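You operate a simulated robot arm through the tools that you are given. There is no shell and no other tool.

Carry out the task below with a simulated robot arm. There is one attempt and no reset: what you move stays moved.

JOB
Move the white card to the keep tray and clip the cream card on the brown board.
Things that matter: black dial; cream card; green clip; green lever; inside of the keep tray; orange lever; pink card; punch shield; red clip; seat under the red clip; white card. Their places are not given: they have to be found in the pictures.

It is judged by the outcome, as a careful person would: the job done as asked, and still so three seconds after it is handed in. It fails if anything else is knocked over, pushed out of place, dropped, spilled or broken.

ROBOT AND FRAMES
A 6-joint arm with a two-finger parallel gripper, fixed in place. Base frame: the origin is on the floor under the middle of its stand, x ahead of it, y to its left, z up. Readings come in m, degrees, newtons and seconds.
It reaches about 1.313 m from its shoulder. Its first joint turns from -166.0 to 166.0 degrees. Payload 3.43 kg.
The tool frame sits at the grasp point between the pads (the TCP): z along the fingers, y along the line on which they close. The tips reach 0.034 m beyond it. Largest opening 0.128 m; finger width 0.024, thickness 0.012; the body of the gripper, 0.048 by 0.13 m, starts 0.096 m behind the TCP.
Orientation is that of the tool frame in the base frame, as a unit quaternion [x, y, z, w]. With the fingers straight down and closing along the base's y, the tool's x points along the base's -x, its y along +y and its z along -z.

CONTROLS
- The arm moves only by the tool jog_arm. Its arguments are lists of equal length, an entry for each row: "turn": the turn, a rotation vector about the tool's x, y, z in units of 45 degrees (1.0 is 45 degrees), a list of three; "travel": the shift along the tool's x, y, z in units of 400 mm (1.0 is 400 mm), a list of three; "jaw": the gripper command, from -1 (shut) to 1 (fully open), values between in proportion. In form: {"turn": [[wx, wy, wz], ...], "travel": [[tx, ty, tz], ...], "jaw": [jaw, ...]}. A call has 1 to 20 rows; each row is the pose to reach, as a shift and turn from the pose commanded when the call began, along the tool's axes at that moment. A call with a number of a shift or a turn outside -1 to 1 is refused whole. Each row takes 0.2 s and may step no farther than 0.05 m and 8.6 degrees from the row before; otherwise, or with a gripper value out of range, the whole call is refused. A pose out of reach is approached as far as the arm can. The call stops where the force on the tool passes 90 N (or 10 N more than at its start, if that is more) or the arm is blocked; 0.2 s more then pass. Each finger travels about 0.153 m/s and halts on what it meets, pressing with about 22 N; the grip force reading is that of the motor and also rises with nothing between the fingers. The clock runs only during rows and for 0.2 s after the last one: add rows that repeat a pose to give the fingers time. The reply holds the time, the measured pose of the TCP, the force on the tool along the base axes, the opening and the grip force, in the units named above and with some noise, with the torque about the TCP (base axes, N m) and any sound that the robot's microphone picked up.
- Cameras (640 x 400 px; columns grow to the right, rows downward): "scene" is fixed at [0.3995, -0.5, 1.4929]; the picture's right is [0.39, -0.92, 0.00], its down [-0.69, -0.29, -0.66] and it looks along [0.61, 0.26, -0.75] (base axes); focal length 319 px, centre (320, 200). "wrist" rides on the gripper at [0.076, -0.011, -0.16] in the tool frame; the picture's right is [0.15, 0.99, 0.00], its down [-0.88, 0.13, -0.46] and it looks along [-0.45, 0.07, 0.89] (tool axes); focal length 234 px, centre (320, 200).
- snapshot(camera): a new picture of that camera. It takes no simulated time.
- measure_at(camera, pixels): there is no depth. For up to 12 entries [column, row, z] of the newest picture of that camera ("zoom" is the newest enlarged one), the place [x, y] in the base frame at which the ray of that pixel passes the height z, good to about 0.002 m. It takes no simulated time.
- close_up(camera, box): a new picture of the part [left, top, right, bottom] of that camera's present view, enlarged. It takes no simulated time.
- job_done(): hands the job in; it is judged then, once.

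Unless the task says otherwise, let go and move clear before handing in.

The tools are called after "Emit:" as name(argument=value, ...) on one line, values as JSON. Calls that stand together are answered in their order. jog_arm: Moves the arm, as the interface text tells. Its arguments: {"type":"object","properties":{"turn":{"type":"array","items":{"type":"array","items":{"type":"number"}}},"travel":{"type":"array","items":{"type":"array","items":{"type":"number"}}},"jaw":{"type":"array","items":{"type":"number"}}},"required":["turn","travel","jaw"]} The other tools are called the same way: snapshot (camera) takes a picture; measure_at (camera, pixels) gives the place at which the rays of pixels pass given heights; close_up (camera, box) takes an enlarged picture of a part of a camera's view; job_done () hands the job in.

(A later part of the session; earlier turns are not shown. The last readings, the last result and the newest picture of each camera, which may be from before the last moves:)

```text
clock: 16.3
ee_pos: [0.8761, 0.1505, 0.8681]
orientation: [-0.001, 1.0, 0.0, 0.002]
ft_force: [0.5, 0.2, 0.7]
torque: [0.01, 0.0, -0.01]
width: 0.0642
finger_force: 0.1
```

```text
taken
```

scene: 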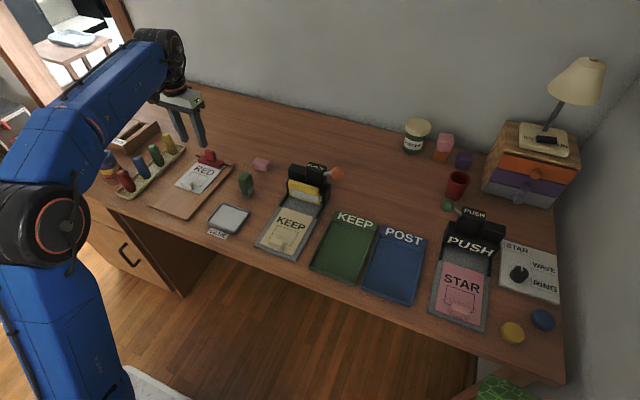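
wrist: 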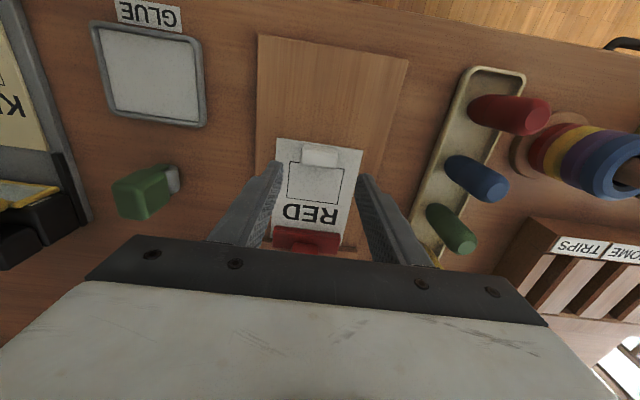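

Emit:
close_up(camera="wrist", box=[255, 125, 385, 205])

```text
4.92 times, centred on (320, 165) of wrist
```

zoom: 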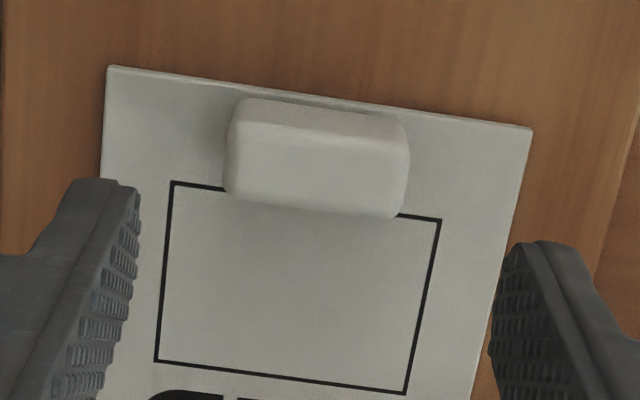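

Emit:
measure_at(camera="zoom", pixels=[[108, 68, 0.761], [531, 130, 0.761], [232, 130, 0.78], [410, 150, 0.78], [230, 195, 0.78], [400, 215, 0.78], [318, 165, 0.78], [242, 98, 0.763], [405, 118, 0.763]])

```text
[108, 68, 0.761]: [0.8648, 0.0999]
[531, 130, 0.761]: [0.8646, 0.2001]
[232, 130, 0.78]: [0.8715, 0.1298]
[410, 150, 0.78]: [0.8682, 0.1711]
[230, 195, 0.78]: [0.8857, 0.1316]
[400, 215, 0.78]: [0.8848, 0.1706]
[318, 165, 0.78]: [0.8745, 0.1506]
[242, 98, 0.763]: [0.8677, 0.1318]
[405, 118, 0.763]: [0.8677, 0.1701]
```

The tab is centred at (0.877,0.1508), well aligned. I descend to TCP z≈0.801 (tips just above the card) and close on the tab.

Emit:
jog_arm(turn=[[0, 0, 0], [0, 0, 0], [0, 0, 0], [0, 0, 0], [0, 0, 0], [0, 0, 0], [0, 0, 0]], travel=[[-0.002, 0.0005, 0.07], [-0.002, 0.0005, 0.13], [-0.002, 0.0005, 0.168], [-0.002, 0.0005, 0.168], [-0.002, 0.0005, 0.168], [-0.002, 0.0005, 0.168], [-0.002, 0.0005, 0.168]], jaw=[0, 0, 0, -0.3, -0.5, -0.6, -0.6])

Emit:
close_up(camera="scene", box=[150, 130, 250, 210])

Emit:
snapshot(camera="wrist")

```text
clock: 17.9
ee_pos: [0.8775, 0.1507, 0.8036]
orientation: [0.0, 1.0, -0.001, 0.001]
ft_force: [1.1, -0.5, -1.1]
torque: [0.0, 0.08, -0.05]
width: 0.0388
finger_force: 22.6
```

```text
5.00 times, centred on (200, 170) of scene
```

zoom: 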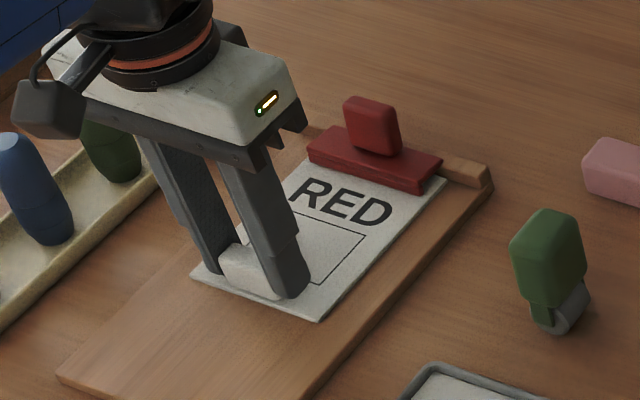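

```text
taken
```

wrist: 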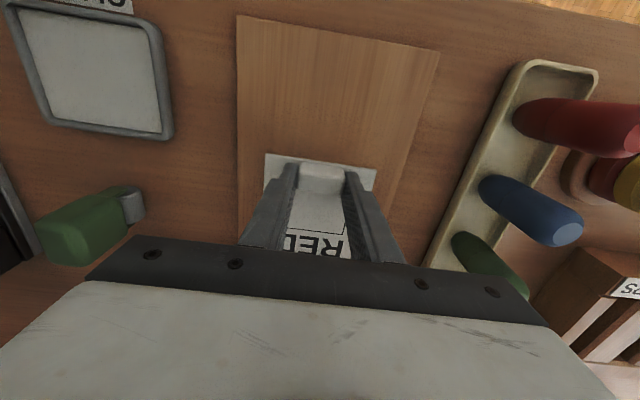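

The tab is gripped (width 0.0388, 22.6 N). I pull slowly by 10 mm along −x and check whether the card slides out of the clip and the board stays put.

Emit:
jog_arm(turn=[[0, 0, 0], [0, 0, 0], [0, 0, 0], [0, 0, 0], [0, 0, 0]], travel=[[0.005, 0, 0], [0.01, 0, 0], [0.015, 0, 0], [0.02, 0, 0], [0.025, 0, 0]], jaw=[-0.6, -0.6, -0.6, -0.6, -0.6])

Emit:
close_up(camera="scene", box=[150, 130, 250, 210])

```text
clock: 19.1
ee_pos: [0.8682, 0.1509, 0.8021]
orientation: [0.0, 1.0, -0.001, 0.0]
ft_force: [2.3, 0.6, -2.2]
torque: [0.02, 0.29, 0.02]
width: 0.0385
finger_force: 22.2
```

```text
5.00 times, centred on (200, 170) of scene
```

zoom: 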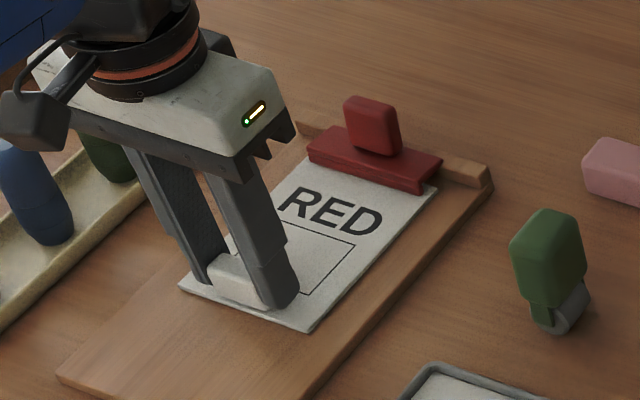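

The card slides (now 10 mm out) with only ~2 N and the board hasn't moved. I pull another 32 mm to clear the lip.

Emit:
jog_arm(turn=[[0, 0, 0], [0, 0, 0], [0, 0, 0], [0, 0, 0], [0, 0, 0], [0, 0, 0], [0, 0, 0], [0, 0, 0], [0, 0, 0]], travel=[[0.01, 0, 0], [0.02, 0, 0], [0.03, 0, 0], [0.04, 0, 0], [0.05, 0, 0], [0.06, 0, 0], [0.07, 0, 0], [0.08, 0, 0], [0.08, 0, 0]], jaw=[-0.6, -0.6, -0.6, -0.6, -0.6, -0.6, -0.6, -0.6, -0.6])

Emit:
close_up(camera="scene", box=[150, 130, 250, 210])

Emit:
close_up(camera="scene", box=[190, 143, 238, 173])

```text
clock: 21.1
ee_pos: [0.8352, 0.1506, 0.8027]
orientation: [-0.001, 1.0, -0.001, 0.0]
ft_force: [-0.5, -1.1, 0.2]
torque: [0.01, 0.01, 0.01]
width: 0.0386
finger_force: 21.1
```

```text
5.00 times, centred on (200, 170) of scene
```

zoom: 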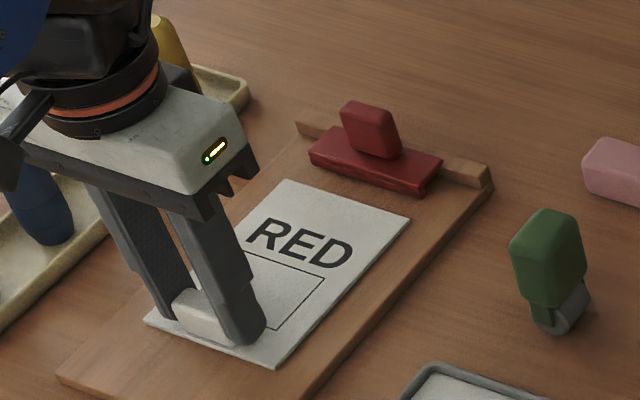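

```text
13.33 times, centred on (214, 158) of scene
```

zoom: 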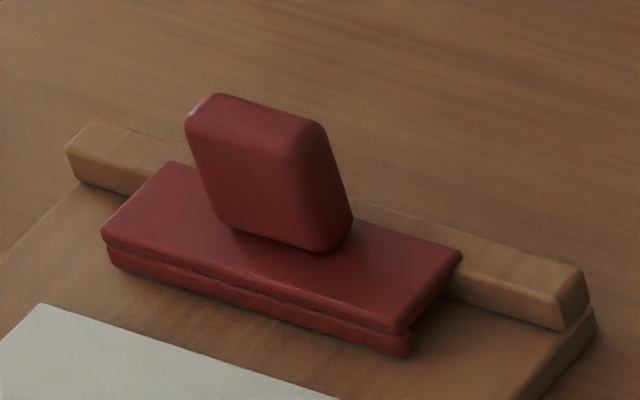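

The white card is free of the clip (clip has sagged forward slightly onto the board). I lift it to about z=1.0 and check the grip.

Emit:
jog_arm(turn=[[0, 0, 0], [0, 0, 0], [0, 0, 0], [0, 0, 0], [0, 0, 0], [0, 0, 0], [0, 0, 0], [0, 0, 0]], travel=[[0, 0, -0.02], [0, 0, -0.06], [0, 0, -0.13], [0, 0, -0.21], [0, 0, -0.3], [0, 0, -0.39], [0, 0, -0.47], [0, 0, -0.49]], jaw=[-0.6, -0.6, -0.6, -0.6, -0.6, -0.6, -0.6, -0.6])

Emit:
snapshot(camera="scene")

Emit:
snapshot(camera="wrist")

```text
clock: 22.9
ee_pos: [0.8361, 0.151, 0.9991]
orientation: [0.0, 1.0, -0.001, 0.001]
ft_force: [0.1, 0.0, 0.5]
torque: [0.0, 0.05, 0.0]
width: 0.0259
finger_force: 0.0
```

```text
taken
```

scene: 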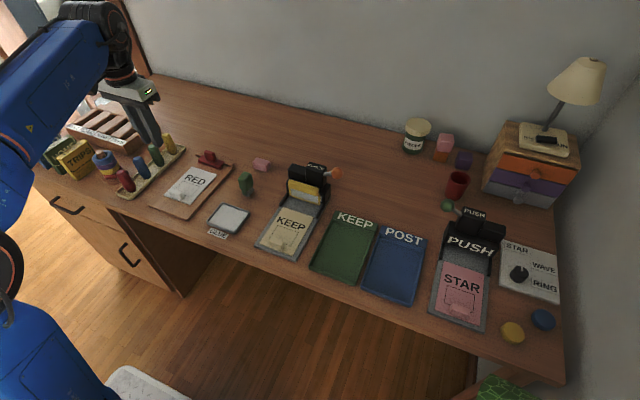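

```text
taken
```

wrist: 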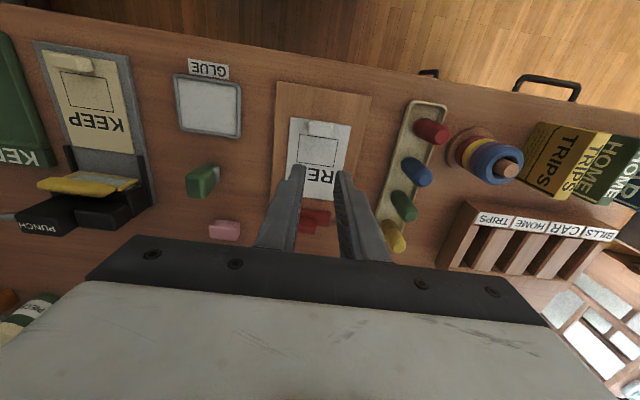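

The tab slipped out of the grip on lifting (width closed to 0.026); the card still lies on the board. I look at its present position to re-grip deeper.

Emit:
close_up(camera="wrist", box=[260, 80, 390, 240])

Emit:
close_up(camera="scene", box=[155, 140, 235, 220])

```text
2.50 times, centred on (325, 160) of wrist
```

zoom: 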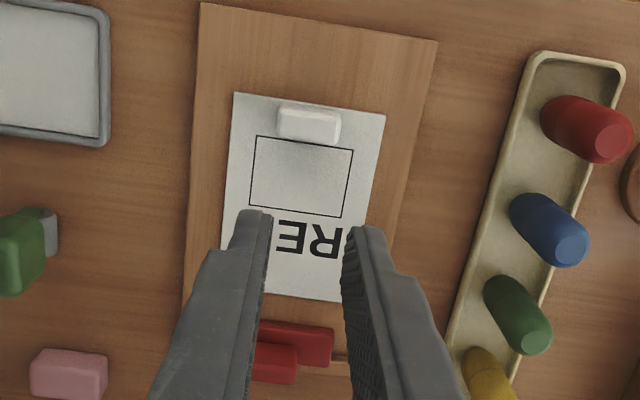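

```text
5.00 times, centred on (195, 180) of scene
```

zoom: 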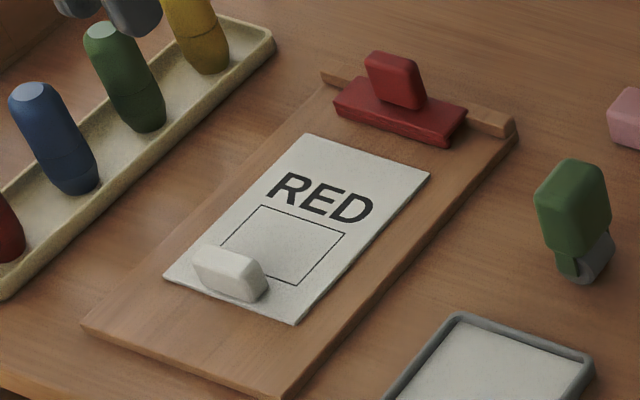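

Emit:
measure_at(camera="wrist", pixels=[[290.2, 117.2, 0.761], [351, 126, 0.761], [309, 120.5, 0.772], [333.8, 124.8, 0.772], [308.2, 134, 0.782], [331.8, 137.2, 0.782]])

Emit:
measure_at(camera="zoom", pixels=[[164, 280, 0.761], [295, 324, 0.761], [430, 172, 0.761], [304, 134, 0.761]])

```text
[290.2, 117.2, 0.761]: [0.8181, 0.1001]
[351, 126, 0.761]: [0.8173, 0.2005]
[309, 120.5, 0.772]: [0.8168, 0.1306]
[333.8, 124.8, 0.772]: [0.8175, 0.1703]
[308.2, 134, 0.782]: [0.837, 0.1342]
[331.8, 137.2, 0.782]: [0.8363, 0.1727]
```

```text
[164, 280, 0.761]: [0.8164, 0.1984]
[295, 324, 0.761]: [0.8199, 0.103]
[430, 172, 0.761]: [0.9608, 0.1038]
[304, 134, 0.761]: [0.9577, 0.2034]
```

The card lies flat with its front edge at x≈0.818, so the tab centre is near (0.830,0.1505). I open and descend above it again for a deeper grip.

Emit:
jog_arm(turn=[[0, 0, 0], [0, 0, 0], [0, 0, 0], [0, 0, 0], [0, 0, 0], [0, 0, 0]], travel=[[0.015, 0, 0.08], [0.015, 0, 0.18], [0.015, 0, 0.28], [0.015, 0, 0.36], [0.015, 0, 0.42], [0.015, 0, 0.42]], jaw=[0, 0, 0, 0, 0, 0])

Emit:
close_up(camera="wrist", box=[250, 130, 390, 220])

```text
clock: 24.3
ee_pos: [0.8289, 0.1504, 0.8286]
orientation: [-0.001, 1.0, -0.001, 0.001]
ft_force: [-0.4, 0.5, -0.5]
torque: [-0.02, 0.0, 0.0]
width: 0.0639
finger_force: 0.0
```

```text
4.44 times, centred on (320, 175) of wrist
```

zoom: 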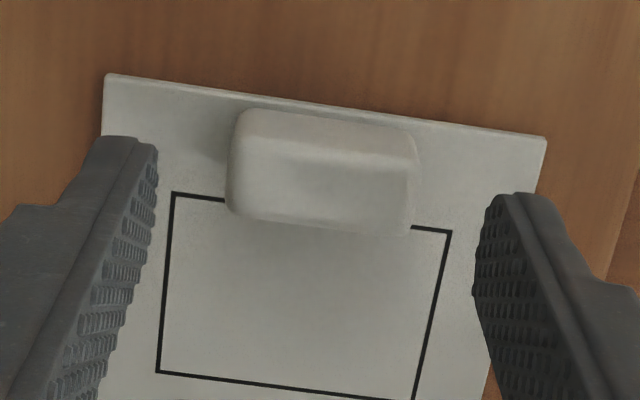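

Emit:
measure_at(camera="zoom", pixels=[[105, 75, 0.761], [546, 137, 0.761], [232, 150, 0.781], [415, 175, 0.781], [230, 210, 0.781], [408, 235, 0.781], [322, 175, 0.783]])

```text
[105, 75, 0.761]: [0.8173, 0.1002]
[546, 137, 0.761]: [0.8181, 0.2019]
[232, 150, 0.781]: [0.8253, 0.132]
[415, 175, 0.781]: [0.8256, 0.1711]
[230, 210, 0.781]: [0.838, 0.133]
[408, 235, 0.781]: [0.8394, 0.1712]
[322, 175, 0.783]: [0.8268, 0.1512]
```

The tab centre is (0.8305,0.1515). I descend to TCP z≈0.7975 in small steps before closing, to check for touch on the card.

Emit:
jog_arm(turn=[[0, 0, 0], [0, 0, 0], [0, 0, 0], [0, 0, 0], [0, 0, 0]], travel=[[-0.004, 0.0015, 0.03], [-0.004, 0.0015, 0.055], [-0.004, 0.0015, 0.07], [-0.004, 0.0015, 0.078], [-0.004, 0.0015, 0.078]], jaw=[0, 0, 0, 0, 0])

Emit:
close_up(camera="scene", box=[160, 165, 220, 215])

```text
clock: 25.5
ee_pos: [0.8307, 0.1511, 0.8002]
orientation: [-0.001, 1.0, -0.001, 0.0]
ft_force: [0.2, -0.1, 0.6]
torque: [-0.01, 0.0, -0.02]
width: 0.0639
finger_force: 0.1
```

```text
8.00 times, centred on (190, 190) of scene
```

zoom: 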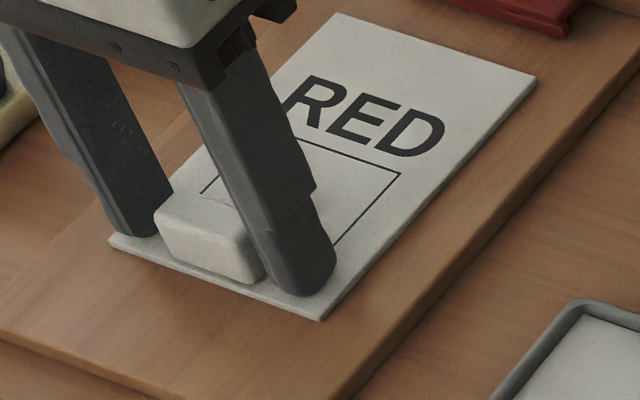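

Measured TCP z is 0.800 with no contact, so I go 3.5 mm lower and then close fully on the tab.

Emit:
jog_arm(turn=[[0, 0, 0], [0, 0, 0], [0, 0, 0], [0, 0, 0], [0, 0, 0], [0, 0, 0]], travel=[[0, 0, 0.005], [0, 0, 0.009], [0, 0, 0.009], [0, 0, 0.009], [0, 0, 0.009], [0, 0, 0.009]], jaw=[0, 0, -0.4, -0.8, -1, -1])

Emit:
close_up(camera="scene", box=[160, 165, 220, 215])

Emit:
close_up(camera="wrist", box=[250, 130, 390, 220])

```text
clock: 26.9
ee_pos: [0.8302, 0.1503, 0.7976]
orientation: [-0.001, 1.0, -0.001, 0.002]
ft_force: [2.6, -2.2, 33.0]
torque: [-0.07, -0.09, -0.11]
width: 0.0383
finger_force: 21.7
```

```text
8.00 times, centred on (190, 190) of scene
```

zoom: 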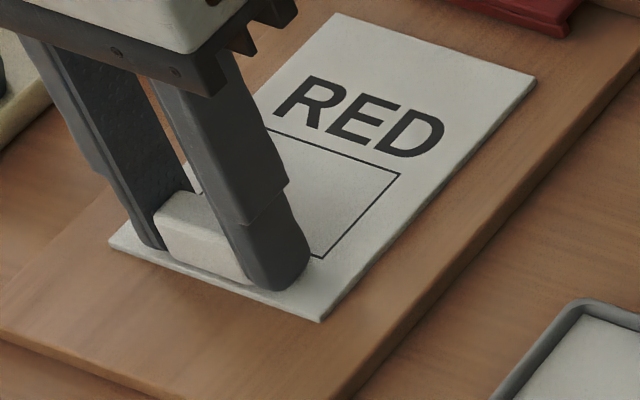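

```text
4.44 times, centred on (320, 175) of wrist
```

zoom: 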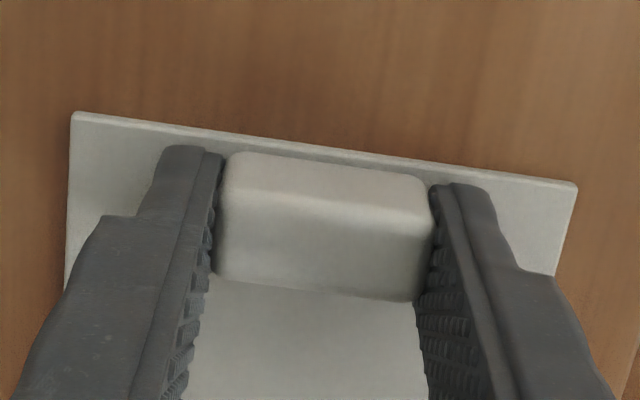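

The tips now bear on the card (33 N) with the tab fully between the pads. I lift slowly by 20 mm and check that the card comes along.

Emit:
jog_arm(turn=[[0, 0, 0], [0, 0, 0], [0, 0, 0], [0, 0, 0], [0, 0, 0], [0, 0, 0], [0, 0, 0], [0, 0, 0]], travel=[[0, 0, -0.003], [0, 0, -0.008], [0, 0, -0.014], [0, 0, -0.021], [0, 0, -0.029], [0, 0, -0.038], [0, 0, -0.05], [0, 0, -0.05]], jaw=[-1, -1, -1, -1, -1, -1, -1, -1])

Emit:
close_up(camera="scene", box=[150, 140, 230, 210])

Emit:
close_up(camera="wrist", box=[250, 130, 390, 220])

```text
clock: 28.7
ee_pos: [0.8303, 0.1519, 0.8155]
orientation: [0.0, 1.0, -0.001, 0.0]
ft_force: [-0.5, 0.5, -0.6]
torque: [0.03, -0.03, -0.03]
width: 0.0386
finger_force: 21.5
```

```text
5.71 times, centred on (190, 175) of scene
```

zoom: 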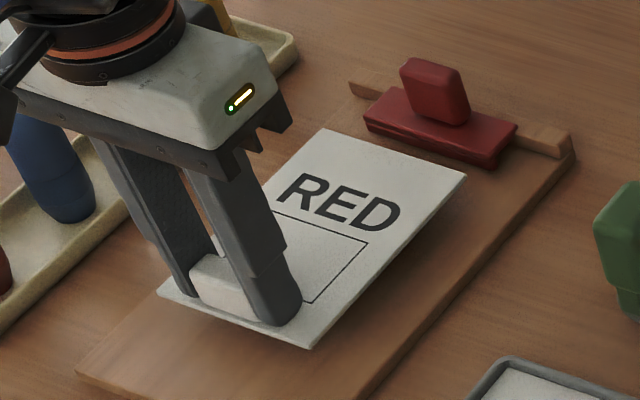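

```text
4.44 times, centred on (320, 175) of wrist
```

zoom: 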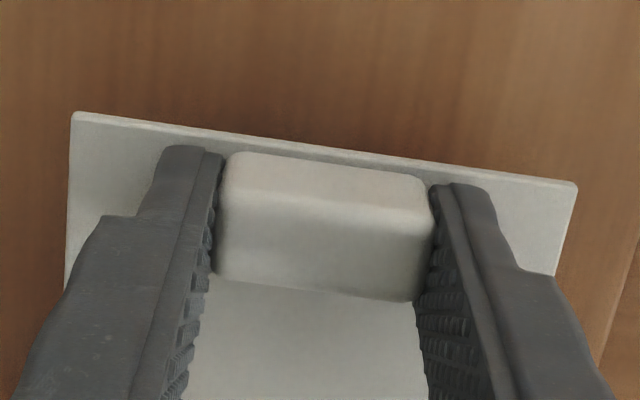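

The card is lifted level and held firmly (width 0.0386). I raise it to about z=0.99.

Emit:
jog_arm(turn=[[0, 0, 0], [0, 0, 0], [0, 0, 0], [0, 0, 0], [0, 0, 0], [0, 0, 0], [0, 0, 0], [0, 0, 0], [0, 0, 0], [0, 0, 0]], travel=[[0, 0, -0.03], [0, 0, -0.07], [0, 0, -0.12], [0, 0, -0.17], [0, 0, -0.22], [0, 0, -0.27], [0, 0, -0.32], [0, 0, -0.37], [0, 0, -0.41], [0, 0, -0.43]], jaw=[-1, -1, -1, -1, -1, -1, -1, -1, -1, -1])

Emit:
snapshot(camera="scene")

```text
clock: 30.9
ee_pos: [0.8311, 0.1515, 0.9888]
orientation: [0.0, 1.0, -0.001, 0.0]
ft_force: [-0.6, 0.2, 0.4]
torque: [-0.01, 0.01, 0.02]
width: 0.0388
finger_force: 21.6
```

```text
taken
```

scene: 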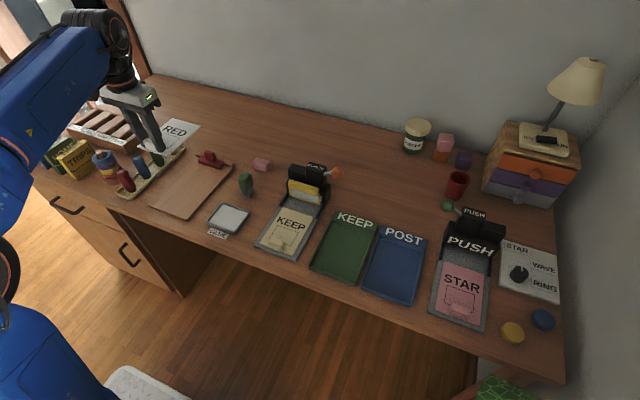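

The white card is safely held in the air. I carry it sideways toward the KEEP tray in two moves.

Emit:
jog_arm(turn=[[0, 0, 0], [0, 0, 0], [0, 0, 0], [0, 0, 0], [0, 0, 0], [0, 0, 0], [0, 0, 0], [0, 0, 0], [0, 0, 0], [0, 0, 0], [0, 0, 0], [0, 0, 0]], travel=[[0.005, -0.04, 0], [0.01, -0.1, 0], [0.02, -0.18, 0], [0.03, -0.27, 0], [0.04, -0.36, 0], [0.05, -0.46, 0], [0.06, -0.56, 0], [0.07, -0.66, 0], [0.08, -0.76, 0], [0.09, -0.86, 0], [0.1, -0.94, 0], [0.1, -0.97, 0]], jaw=[-1, -1, -1, -1, -1, -1, -1, -1, -1, -1, -1, -1])

Emit:
jog_arm(turn=[[0, 0, 0], [0, 0, 0], [0, 0, 0], [0, 0, 0], [0, 0, 0], [0, 0, 0]], travel=[[0, -0.04, 0.02], [0, -0.12, 0.06], [0, -0.21, 0.11], [0, -0.29, 0.16], [0, -0.345, 0.2], [0, -0.345, 0.22]], jaw=[-1, -1, -1, -1, -1, -1])

Emit:
snapshot(camera="wrist")

Emit:
snapshot(camera="scene")

```text
clock: 33.5
ee_pos: [0.7929, -0.2379, 0.9887]
orientation: [0.0, 1.0, -0.001, 0.0]
ft_force: [0.3, -0.3, -0.7]
torque: [-0.01, -0.01, 0.04]
width: 0.0387
finger_force: 22.1
```

```text
clock: 34.9
ee_pos: [0.792, -0.3745, 0.9003]
orientation: [-0.001, 1.0, 0.0, -0.001]
ft_force: [0.3, -0.4, 0.6]
torque: [0.03, -0.05, 0.01]
width: 0.0385
finger_force: 22.4
```

```text
taken
```

wrist: 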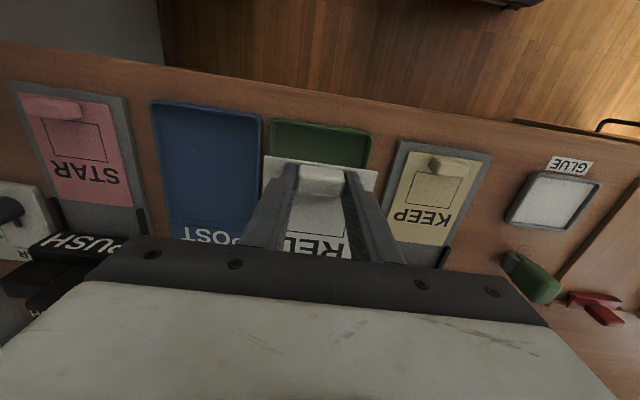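

```text
taken
```

scene: 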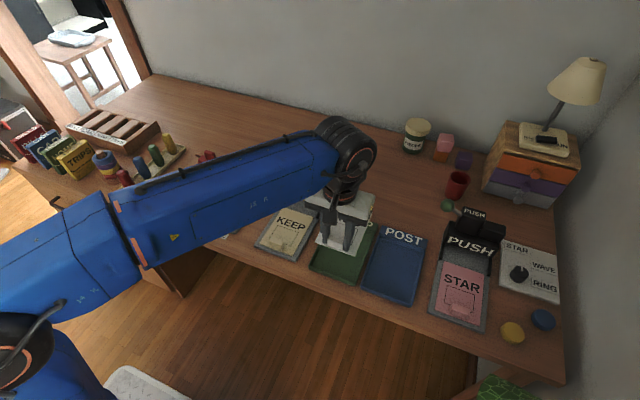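

The white card hangs over the KEEP tray at TCP (0.792,−0.3745,0.900). I double-check the tray's front rim corners from this view before lowering.

Emit:
close_up(camera="wrist", box=[240, 100, 400, 220])

Emit:
close_up(camera="scene", box=[290, 170, 410, 300])

Emit:
measure_at(camera="wrist", pixels=[[271, 120, 0.765], [371, 133, 0.765], [265, 158, 0.865], [376, 170, 0.865]])

```text
3.33 times, centred on (320, 160) of wrist
```

zoom: 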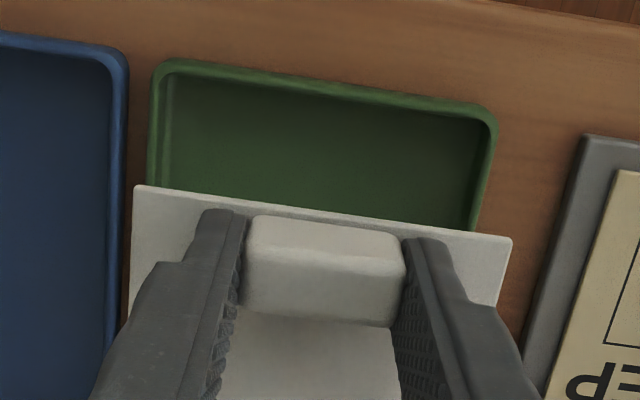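

```text
3.08 times, centred on (350, 235) of scene
```

zoom: 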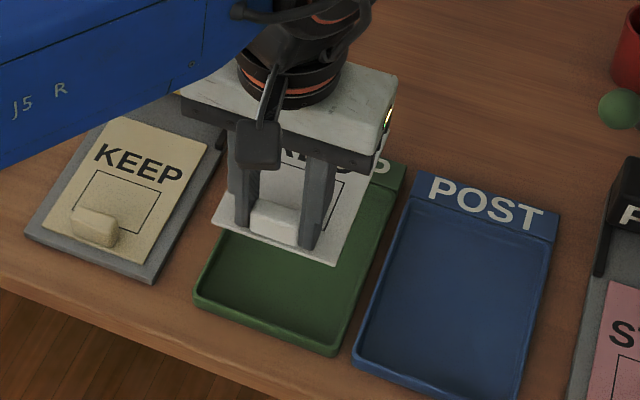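

```text
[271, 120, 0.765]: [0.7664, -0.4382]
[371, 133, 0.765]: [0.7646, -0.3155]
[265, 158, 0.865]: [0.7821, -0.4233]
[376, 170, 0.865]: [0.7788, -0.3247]
```

Card front corners are at y −0.423…−0.325 against tray rim −0.438…−0.3125, so it is centred within 1 mm. I lower to about TCP z=0.810 and check.

Emit:
jog_arm(turn=[[0, 0, 0], [0, 0, 0], [0, 0, 0], [0, 0, 0], [0, 0, 0], [0, 0, 0]], travel=[[0, -0.0025, 0.04], [0, -0.0025, 0.1], [0, -0.0025, 0.15], [0, -0.0025, 0.19], [0, -0.0025, 0.225], [0, -0.0025, 0.225]], jaw=[-1, -1, -1, -1, -1, -1])

Emit:
close_up(camera="wrist", box=[220, 90, 420, 250])

Emit:
close_up(camera="scene", box=[290, 180, 410, 300])

```text
clock: 36.3
ee_pos: [0.7913, -0.3749, 0.8106]
orientation: [0.0, 1.0, -0.001, 0.001]
ft_force: [-0.4, 0.7, -1.1]
torque: [0.0, 0.0, -0.01]
width: 0.0387
finger_force: 22.4
```

```text
2.50 times, centred on (320, 170) of wrist
```

zoom: 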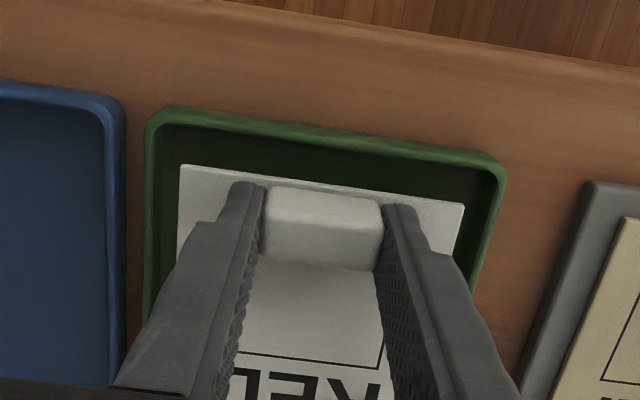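

```text
3.33 times, centred on (350, 240) of scene
```

zoom: 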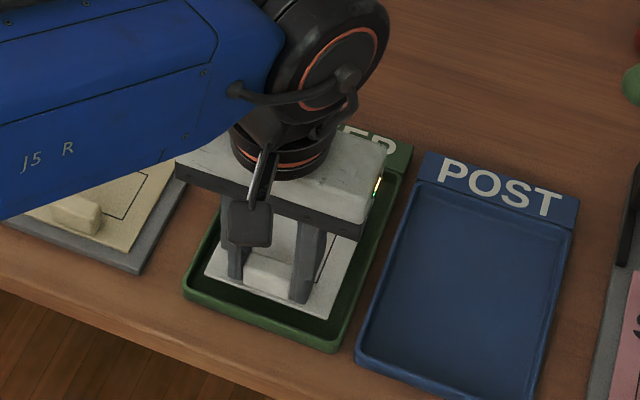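

The card is well inside the tray outline. I lower a further 16 mm in small steps, watching force.

Emit:
jog_arm(turn=[[0, 0, 0], [0, 0, 0], [0, 0, 0], [0, 0, 0], [0, 0, 0]], travel=[[0, 0, 0.01], [0, 0, 0.02], [0, 0, 0.03], [0, 0, 0.04], [0, 0, 0.04]], jaw=[-1, -1, -1, -1, -1])

Emit:
close_up(camera="wrist", box=[220, 90, 420, 250])

```text
clock: 37.5
ee_pos: [0.7933, -0.3762, 0.7944]
orientation: [-0.001, 1.0, -0.001, 0.0]
ft_force: [0.3, -0.2, -1.0]
torque: [0.0, 0.04, -0.01]
width: 0.0382
finger_force: 22.1
```

```text
2.50 times, centred on (320, 170) of wrist
```

zoom: 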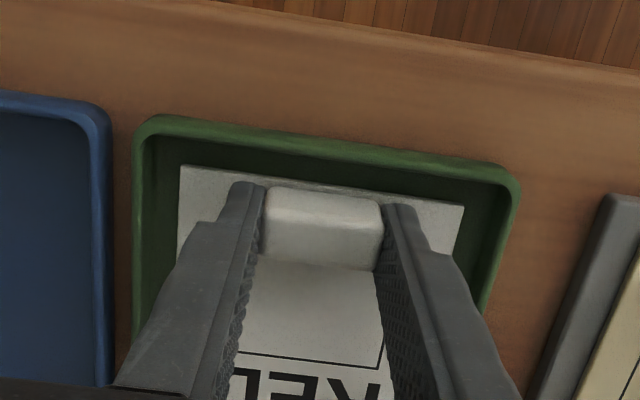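

No contact yet at TCP z 0.794. I continue down 4 mm.

Emit:
jog_arm(turn=[[0, 0, 0], [0, 0, 0], [0, 0, 0]], travel=[[0, 0, 0.005], [0, 0, 0.01], [0, 0, 0.01]], jaw=[-1, -1, -1])

```text
clock: 38.3
ee_pos: [0.7916, -0.3767, 0.7914]
orientation: [-0.001, 1.0, -0.001, 0.002]
ft_force: [0.4, -0.7, 12.5]
torque: [0.1, 0.01, -0.04]
width: 0.0388
finger_force: 22.3
```

Contact at 12.5 N: the card rests on the tray floor. I relieve the pressure by 1 mm, open the jaws and rise straight up.

Emit:
jog_arm(turn=[[0, 0, 0], [0, 0, 0], [0, 0, 0], [0, 0, 0], [0, 0, 0], [0, 0, 0], [0, 0, 0], [0, 0, 0], [0, 0, 0]], travel=[[0, 0, -0.002], [0, 0, -0.002], [0, 0, -0.002], [0, 0, -0.01], [0, 0, -0.04], [0, 0, -0.1], [0, 0, -0.2], [0, 0, -0.3], [0, 0, -0.4]], jaw=[-1, -0.2, 0, 0, 0, 0, 0, 0, 0])

Emit:
snapshot(camera="wrist")

Emit:
snapshot(camera="scene")

```text
clock: 40.3
ee_pos: [0.7923, -0.3759, 0.9515]
orientation: [0.0, 1.0, -0.001, 0.0]
ft_force: [-0.1, 0.0, 0.1]
torque: [0.05, 0.01, 0.01]
width: 0.064
finger_force: 0.0
```

```text
taken
```

wrist: 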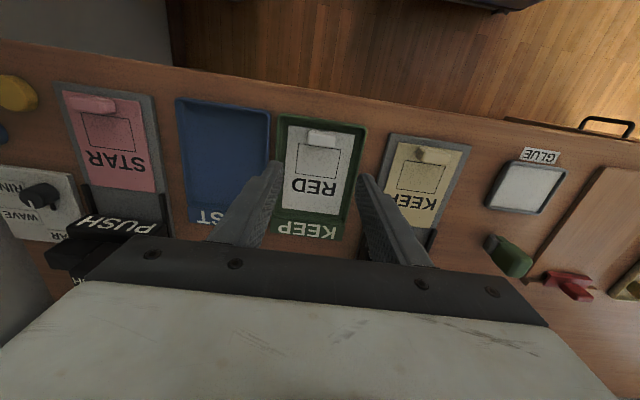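

```text
taken
```

scene: 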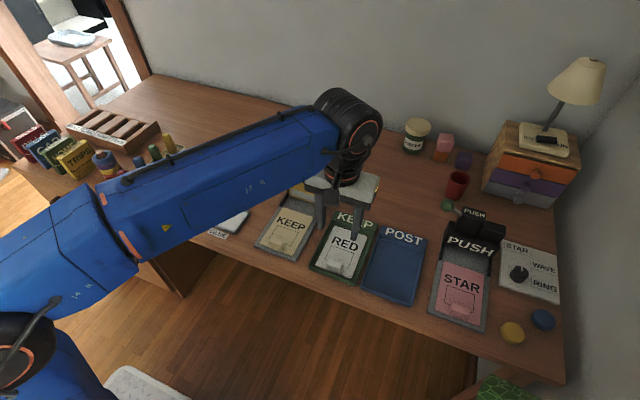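

The white card sits in the KEEP tray. I zoom to verify it is fully inside and flat.

Emit:
close_up(camera="wrist", box=[260, 100, 390, 250])

Emit:
close_up(camera="scene", box=[300, 200, 390, 290])

```text
2.67 times, centred on (325, 175) of wrist
```

zoom: 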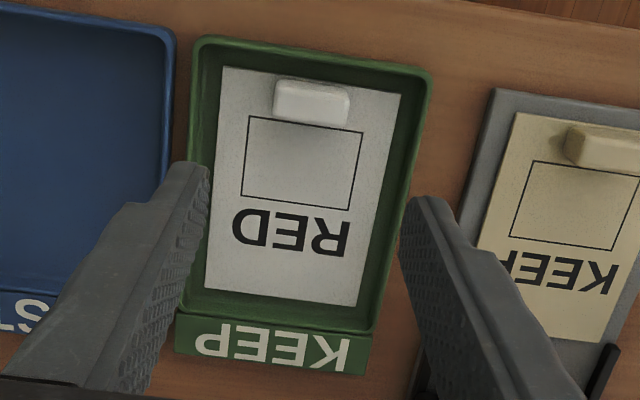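

```text
4.44 times, centred on (345, 245) of scene
```

zoom: 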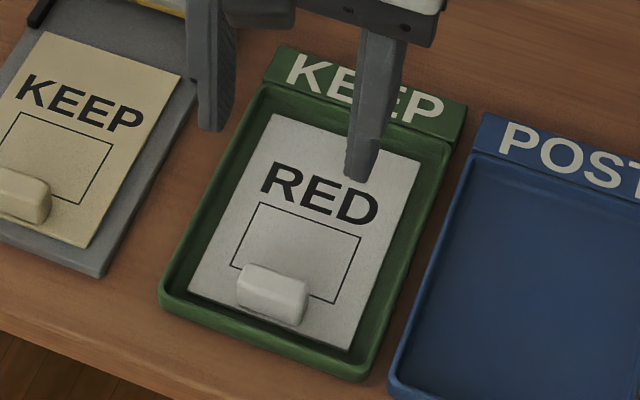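

The white card is flat and fully inside the tray. Next I go back to the board and look at the empty clip from a low angle to plan the insertion.

Emit:
jog_arm(turn=[[0, 0, 0], [0, 0, 0], [0, 0, 0], [0, 0, 0], [0, 0, 0], [0, 0, 0], [0, 0, 0], [0, 0, 0], [0, 0, 0], [0, 0, 0]], travel=[[0, 0.08, 0], [0, 0.18, 0], [0, 0.28, 0], [0, 0.38, 0], [0, 0.48, 0], [0, 0.58, 0], [0, 0.68, 0], [0, 0.78, 0], [0, 0.88, 0], [0, 0.95, 0]], jaw=[0, 0, 0, 0, 0, 0, 0, 0, 0, 0])

Emit:
jog_arm(turn=[[0, -0.1, 0], [0, -0.28, 0], [0, -0.46, 0], [0, -0.64, 0], [0, -0.82, 0], [0, -1.0, 0], [0, -1.0, 0]], travel=[[-0.01, 0.07, 0.02], [-0.02, 0.14, 0.05], [-0.04, 0.22, 0.08], [-0.06, 0.3, 0.11], [-0.08, 0.36, 0.14], [-0.1, 0.39, 0.17], [-0.1, 0.39, 0.17]], jaw=[0.3, 0.6, 1, 1, 1, 1, 1])

Emit:
snapshot(camera="wrist")

```text
clock: 42.5
ee_pos: [0.7908, 0.0042, 0.9494]
orientation: [-0.001, 1.0, -0.001, 0.001]
ft_force: [-0.4, 0.0, 1.4]
torque: [-0.02, 0.02, 0.01]
width: 0.064
finger_force: 0.0
```

```text
clock: 44.1
ee_pos: [0.8321, 0.1603, 0.8822]
orientation: [-0.001, 0.923, 0.0, 0.384]
ft_force: [-0.8, -0.1, 0.2]
torque: [0.03, 0.01, 0.01]
width: 0.128
finger_force: 0.1
```

```text
taken
```

wrist: 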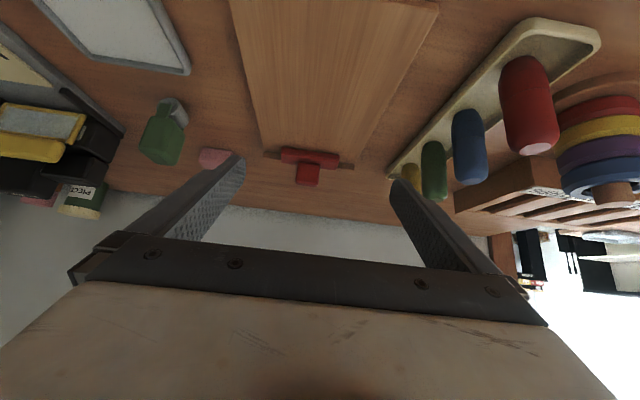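

Emit:
close_up(camera="wrist", box=[260, 135, 360, 195])

Emit:
close_up(camera="scene", box=[194, 143, 234, 173])

Emit:
close_up(camera="scene", box=[215, 158, 231, 170])

```text
6.40 times, centred on (310, 165) of wrist
```

zoom: 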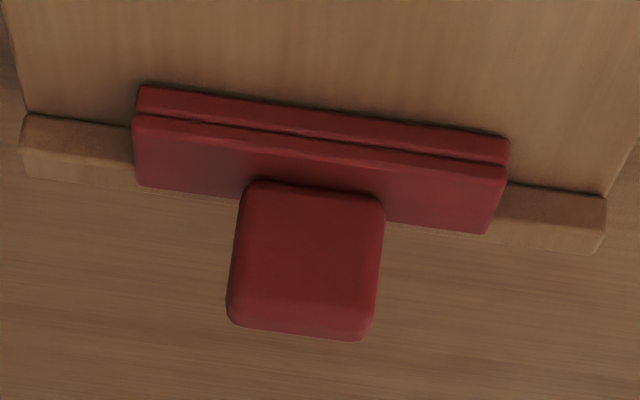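

```text
13.33 times, centred on (214, 158) of scene
```

zoom: 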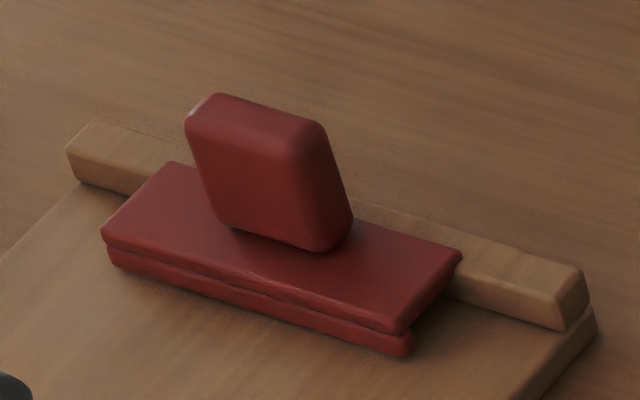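

```text
16.00 times, centred on (223, 164) of scene
```

zoom: 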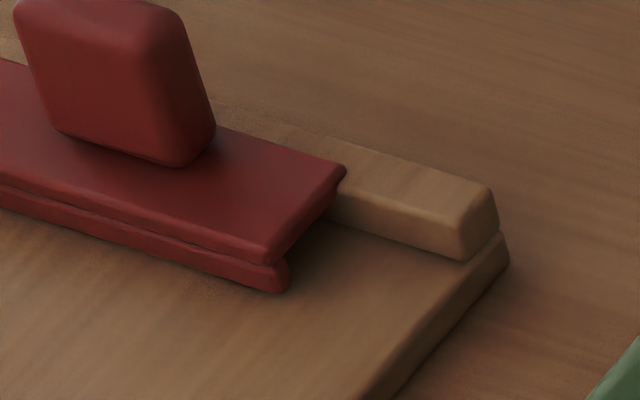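

The lip is a rounded bar resting on the board with no visible gap. I need the card thickness and edge shape to judge whether it can be slid under, so I zoom on the cream card's edges and the lip.

Emit:
close_up(camera="scene", box=[258, 240, 282, 255])

Emit:
close_up(camera="scene", box=[284, 240, 308, 258])

Emit:
close_up(camera="wrist", box=[278, 145, 312, 167])

```text
16.00 times, centred on (270, 248) of scene
```

zoom: 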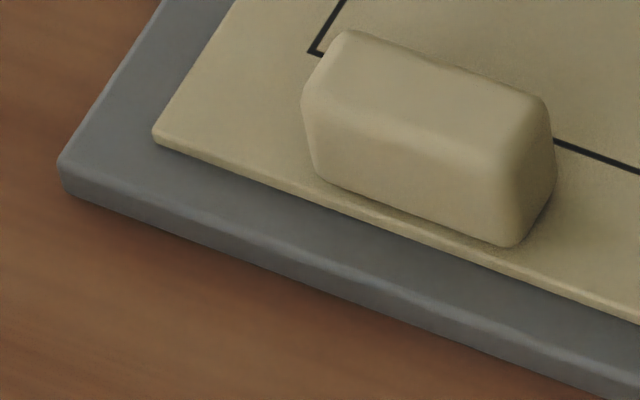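

```text
16.00 times, centred on (296, 249) of scene
```

zoom: 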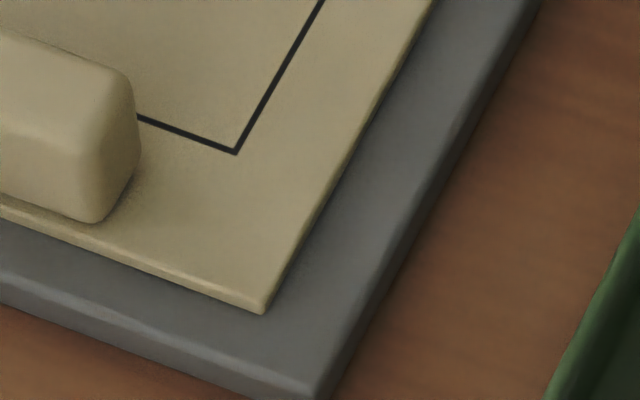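

```text
16.00 times, centred on (295, 156) of wrist
```

zoom: 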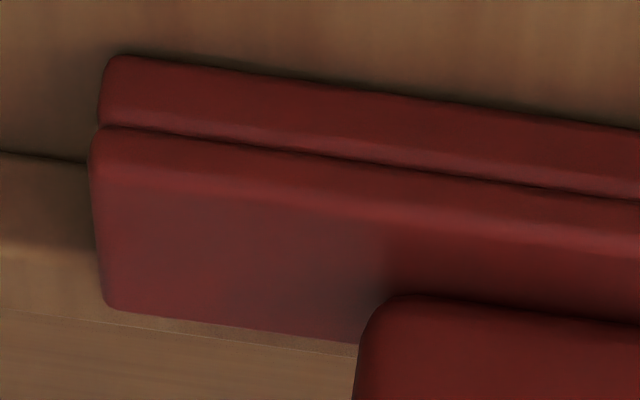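

The card is roughly 3 mm thick and the lip has sagged onto the board. I zoom as far as possible on the lip's end profile to see if it has a lead-in.

Emit:
close_up(camera="scene", box=[217, 161, 227, 168])

Emit:
close_up(camera="wrist", box=[328, 153, 348, 167])

Emit:
close_up(camera="wrist", box=[274, 145, 294, 158])

```text
16.00 times, centred on (222, 164) of scene
```

zoom: 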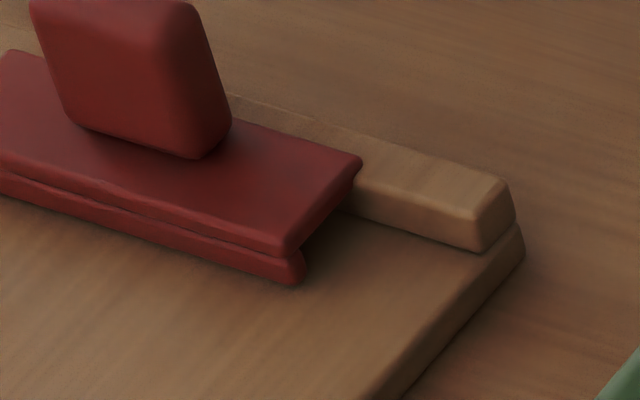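

```text
16.00 times, centred on (338, 160) of wrist
```

zoom: 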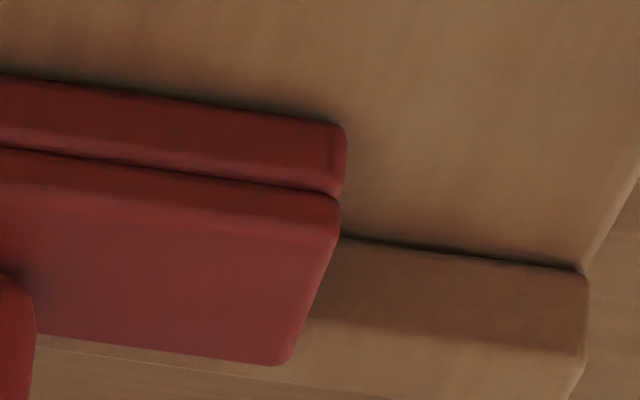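

```text
16.00 times, centred on (284, 152) of wrist
```

zoom: 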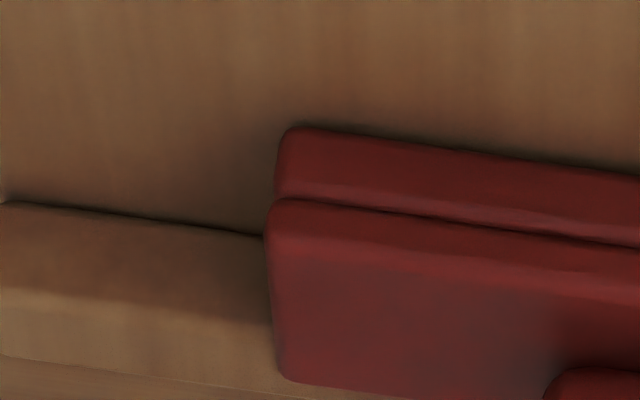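

Emit:
measure_at(camera="scene", pixels=[[220.6, 169.3, 0.755], [220.6, 169.3, 0.76], [220.6, 169.3, 0.765], [219.69, 167.1, 0.765], [219.69, 167.1, 0.77], [219.69, 167.1, 0.775]])

Emit:
measure_at(camera="wrist", pixels=[[281.7, 147.6, 0.755], [281.7, 147.6, 0.76], [281.7, 147.6, 0.765], [280.75, 152.3, 0.765], [280.75, 152.3, 0.77], [280.75, 152.3, 0.775]])

```text
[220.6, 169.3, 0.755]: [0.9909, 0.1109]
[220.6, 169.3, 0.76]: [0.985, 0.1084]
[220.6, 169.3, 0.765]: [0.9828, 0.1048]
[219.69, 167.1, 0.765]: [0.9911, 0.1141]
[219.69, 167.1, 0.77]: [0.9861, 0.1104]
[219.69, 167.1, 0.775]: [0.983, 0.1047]
```

```text
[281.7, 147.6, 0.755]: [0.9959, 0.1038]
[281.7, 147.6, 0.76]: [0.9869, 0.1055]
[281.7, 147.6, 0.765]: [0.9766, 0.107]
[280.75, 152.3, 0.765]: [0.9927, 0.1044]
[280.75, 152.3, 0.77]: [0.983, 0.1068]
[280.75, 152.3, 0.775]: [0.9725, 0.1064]
```

The lip bottom is straight below the bar front (x≈0.984, z≈0.761) with no clear lead-in, so a plain push might jam. I'll first test whether the clip stays open if swung much farther back; I return upright, then yaw 90° so a single finger can push the handle in +x.

Emit:
jog_arm(turn=[[0, 0.17, 0], [0, 0.34, 0], [0, 0.51, 0], [0, 0.68, 0], [0, 0.85, 0], [0, 1.0, 0], [0, 1.0, 0]], travel=[[-0.04, -0.004, 0.015], [-0.08, -0.008, 0.03], [-0.12, -0.012, 0.05], [-0.16, -0.016, 0.07], [-0.2, -0.02, 0.09], [-0.2405, -0.025, 0.106], [-0.2405, -0.025, 0.106]], jaw=[0.5, 0.5, 0.5, 0.5, 0.5, 0.5, 0.5])

Emit:
jog_arm(turn=[[0, 0, -0.18], [0, 0, -0.36], [0, 0, -0.54], [0, 0, -0.72], [0, 0, -0.9], [0, 0, -1.0], [0, 0, -1.0]], travel=[[0, 0, 0], [0, 0, 0], [0, 0, 0], [0, 0, 0], [0, 0, 0], [0, 0, 0], [0, 0, 0]], jaw=[0.5, 0.5, 0.5, 0.5, 0.5, 0.5, 0.5])

Emit:
jog_arm(turn=[[0, 0, -0.18], [0, 0, -0.36], [0, 0, -0.54], [0, 0, -0.72], [0, 0, -0.9], [0, 0, -1.0], [0, 0, -1.0]], travel=[[0, 0, 0], [0, 0, 0], [0, 0, 0], [0, 0, 0], [0, 0, 0], [0, 0, 0], [0, 0, 0]], jaw=[0.5, 0.5, 0.5, 0.5, 0.5, 0.5, 0.5])

Emit:
snapshot(camera="wrist")

Emit:
snapshot(camera="scene")

```text
clock: 45.7
ee_pos: [0.9288, 0.1513, 0.9197]
orientation: [-0.001, 1.0, -0.001, 0.0]
ft_force: [-0.2, 1.0, 0.1]
torque: [-0.02, -0.01, -0.01]
width: 0.0963
finger_force: 0.1
```

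```text
clock: 47.3
ee_pos: [0.9288, 0.151, 0.9195]
orientation: [-0.384, 0.923, -0.001, 0.0]
ft_force: [0.6, 0.1, 0.1]
torque: [0.0, 0.02, 0.02]
width: 0.0959
finger_force: 0.1
```

```text
clock: 48.9
ee_pos: [0.9287, 0.1497, 0.92]
orientation: [0.707, -0.707, 0.001, 0.0]
ft_force: [0.1, 0.3, 0.1]
torque: [0.01, 0.02, 0.01]
width: 0.0963
finger_force: 0.1
```

```text
taken
```

wrist: 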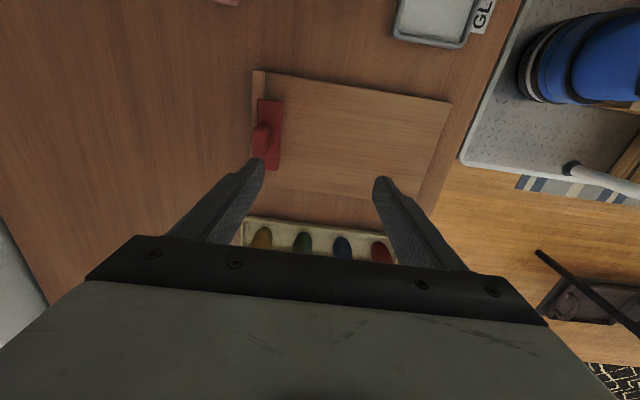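

```text
taken
```

scene: 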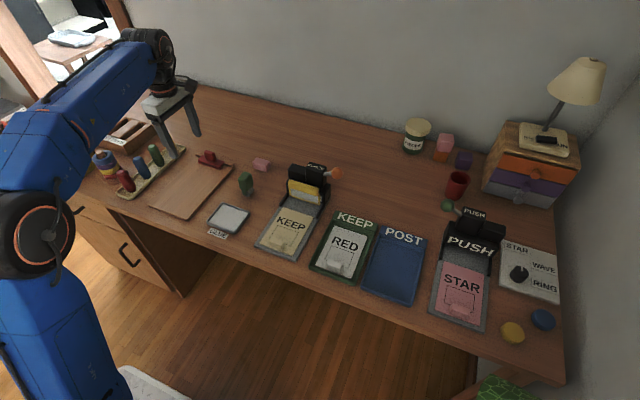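

Tool is now yawed so tool x = −Y, tool y = −X. From here the wrist sees the clip from its side at (265,135); I zoom in on the profile.

Emit:
close_up(camera="wrist", box=[235, 90, 315, 180])

Emit:
close_up(camera="wrist", box=[245, 90, 295, 120])

```text
4.44 times, centred on (275, 135) of wrist
```

zoom: 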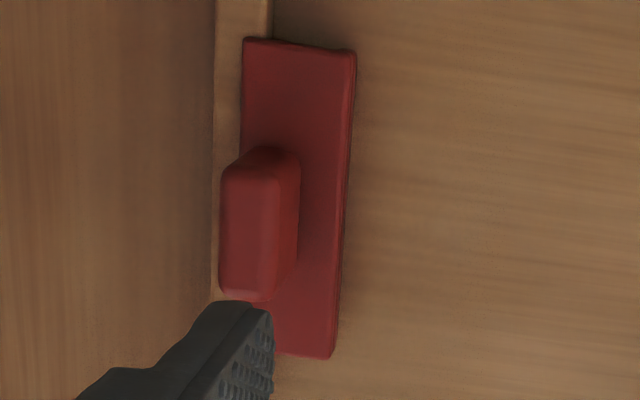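

```text
12.80 times, centred on (270, 105) of wrist
```

zoom: 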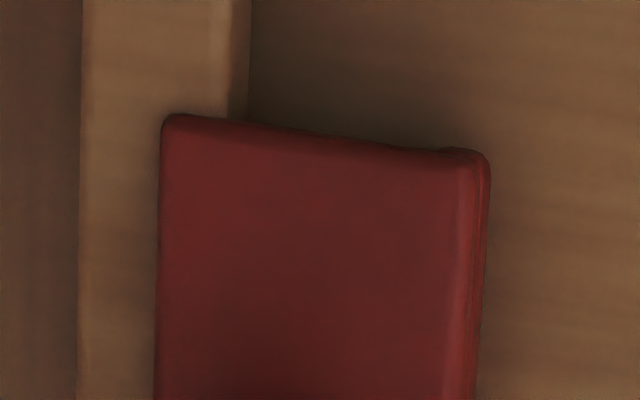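

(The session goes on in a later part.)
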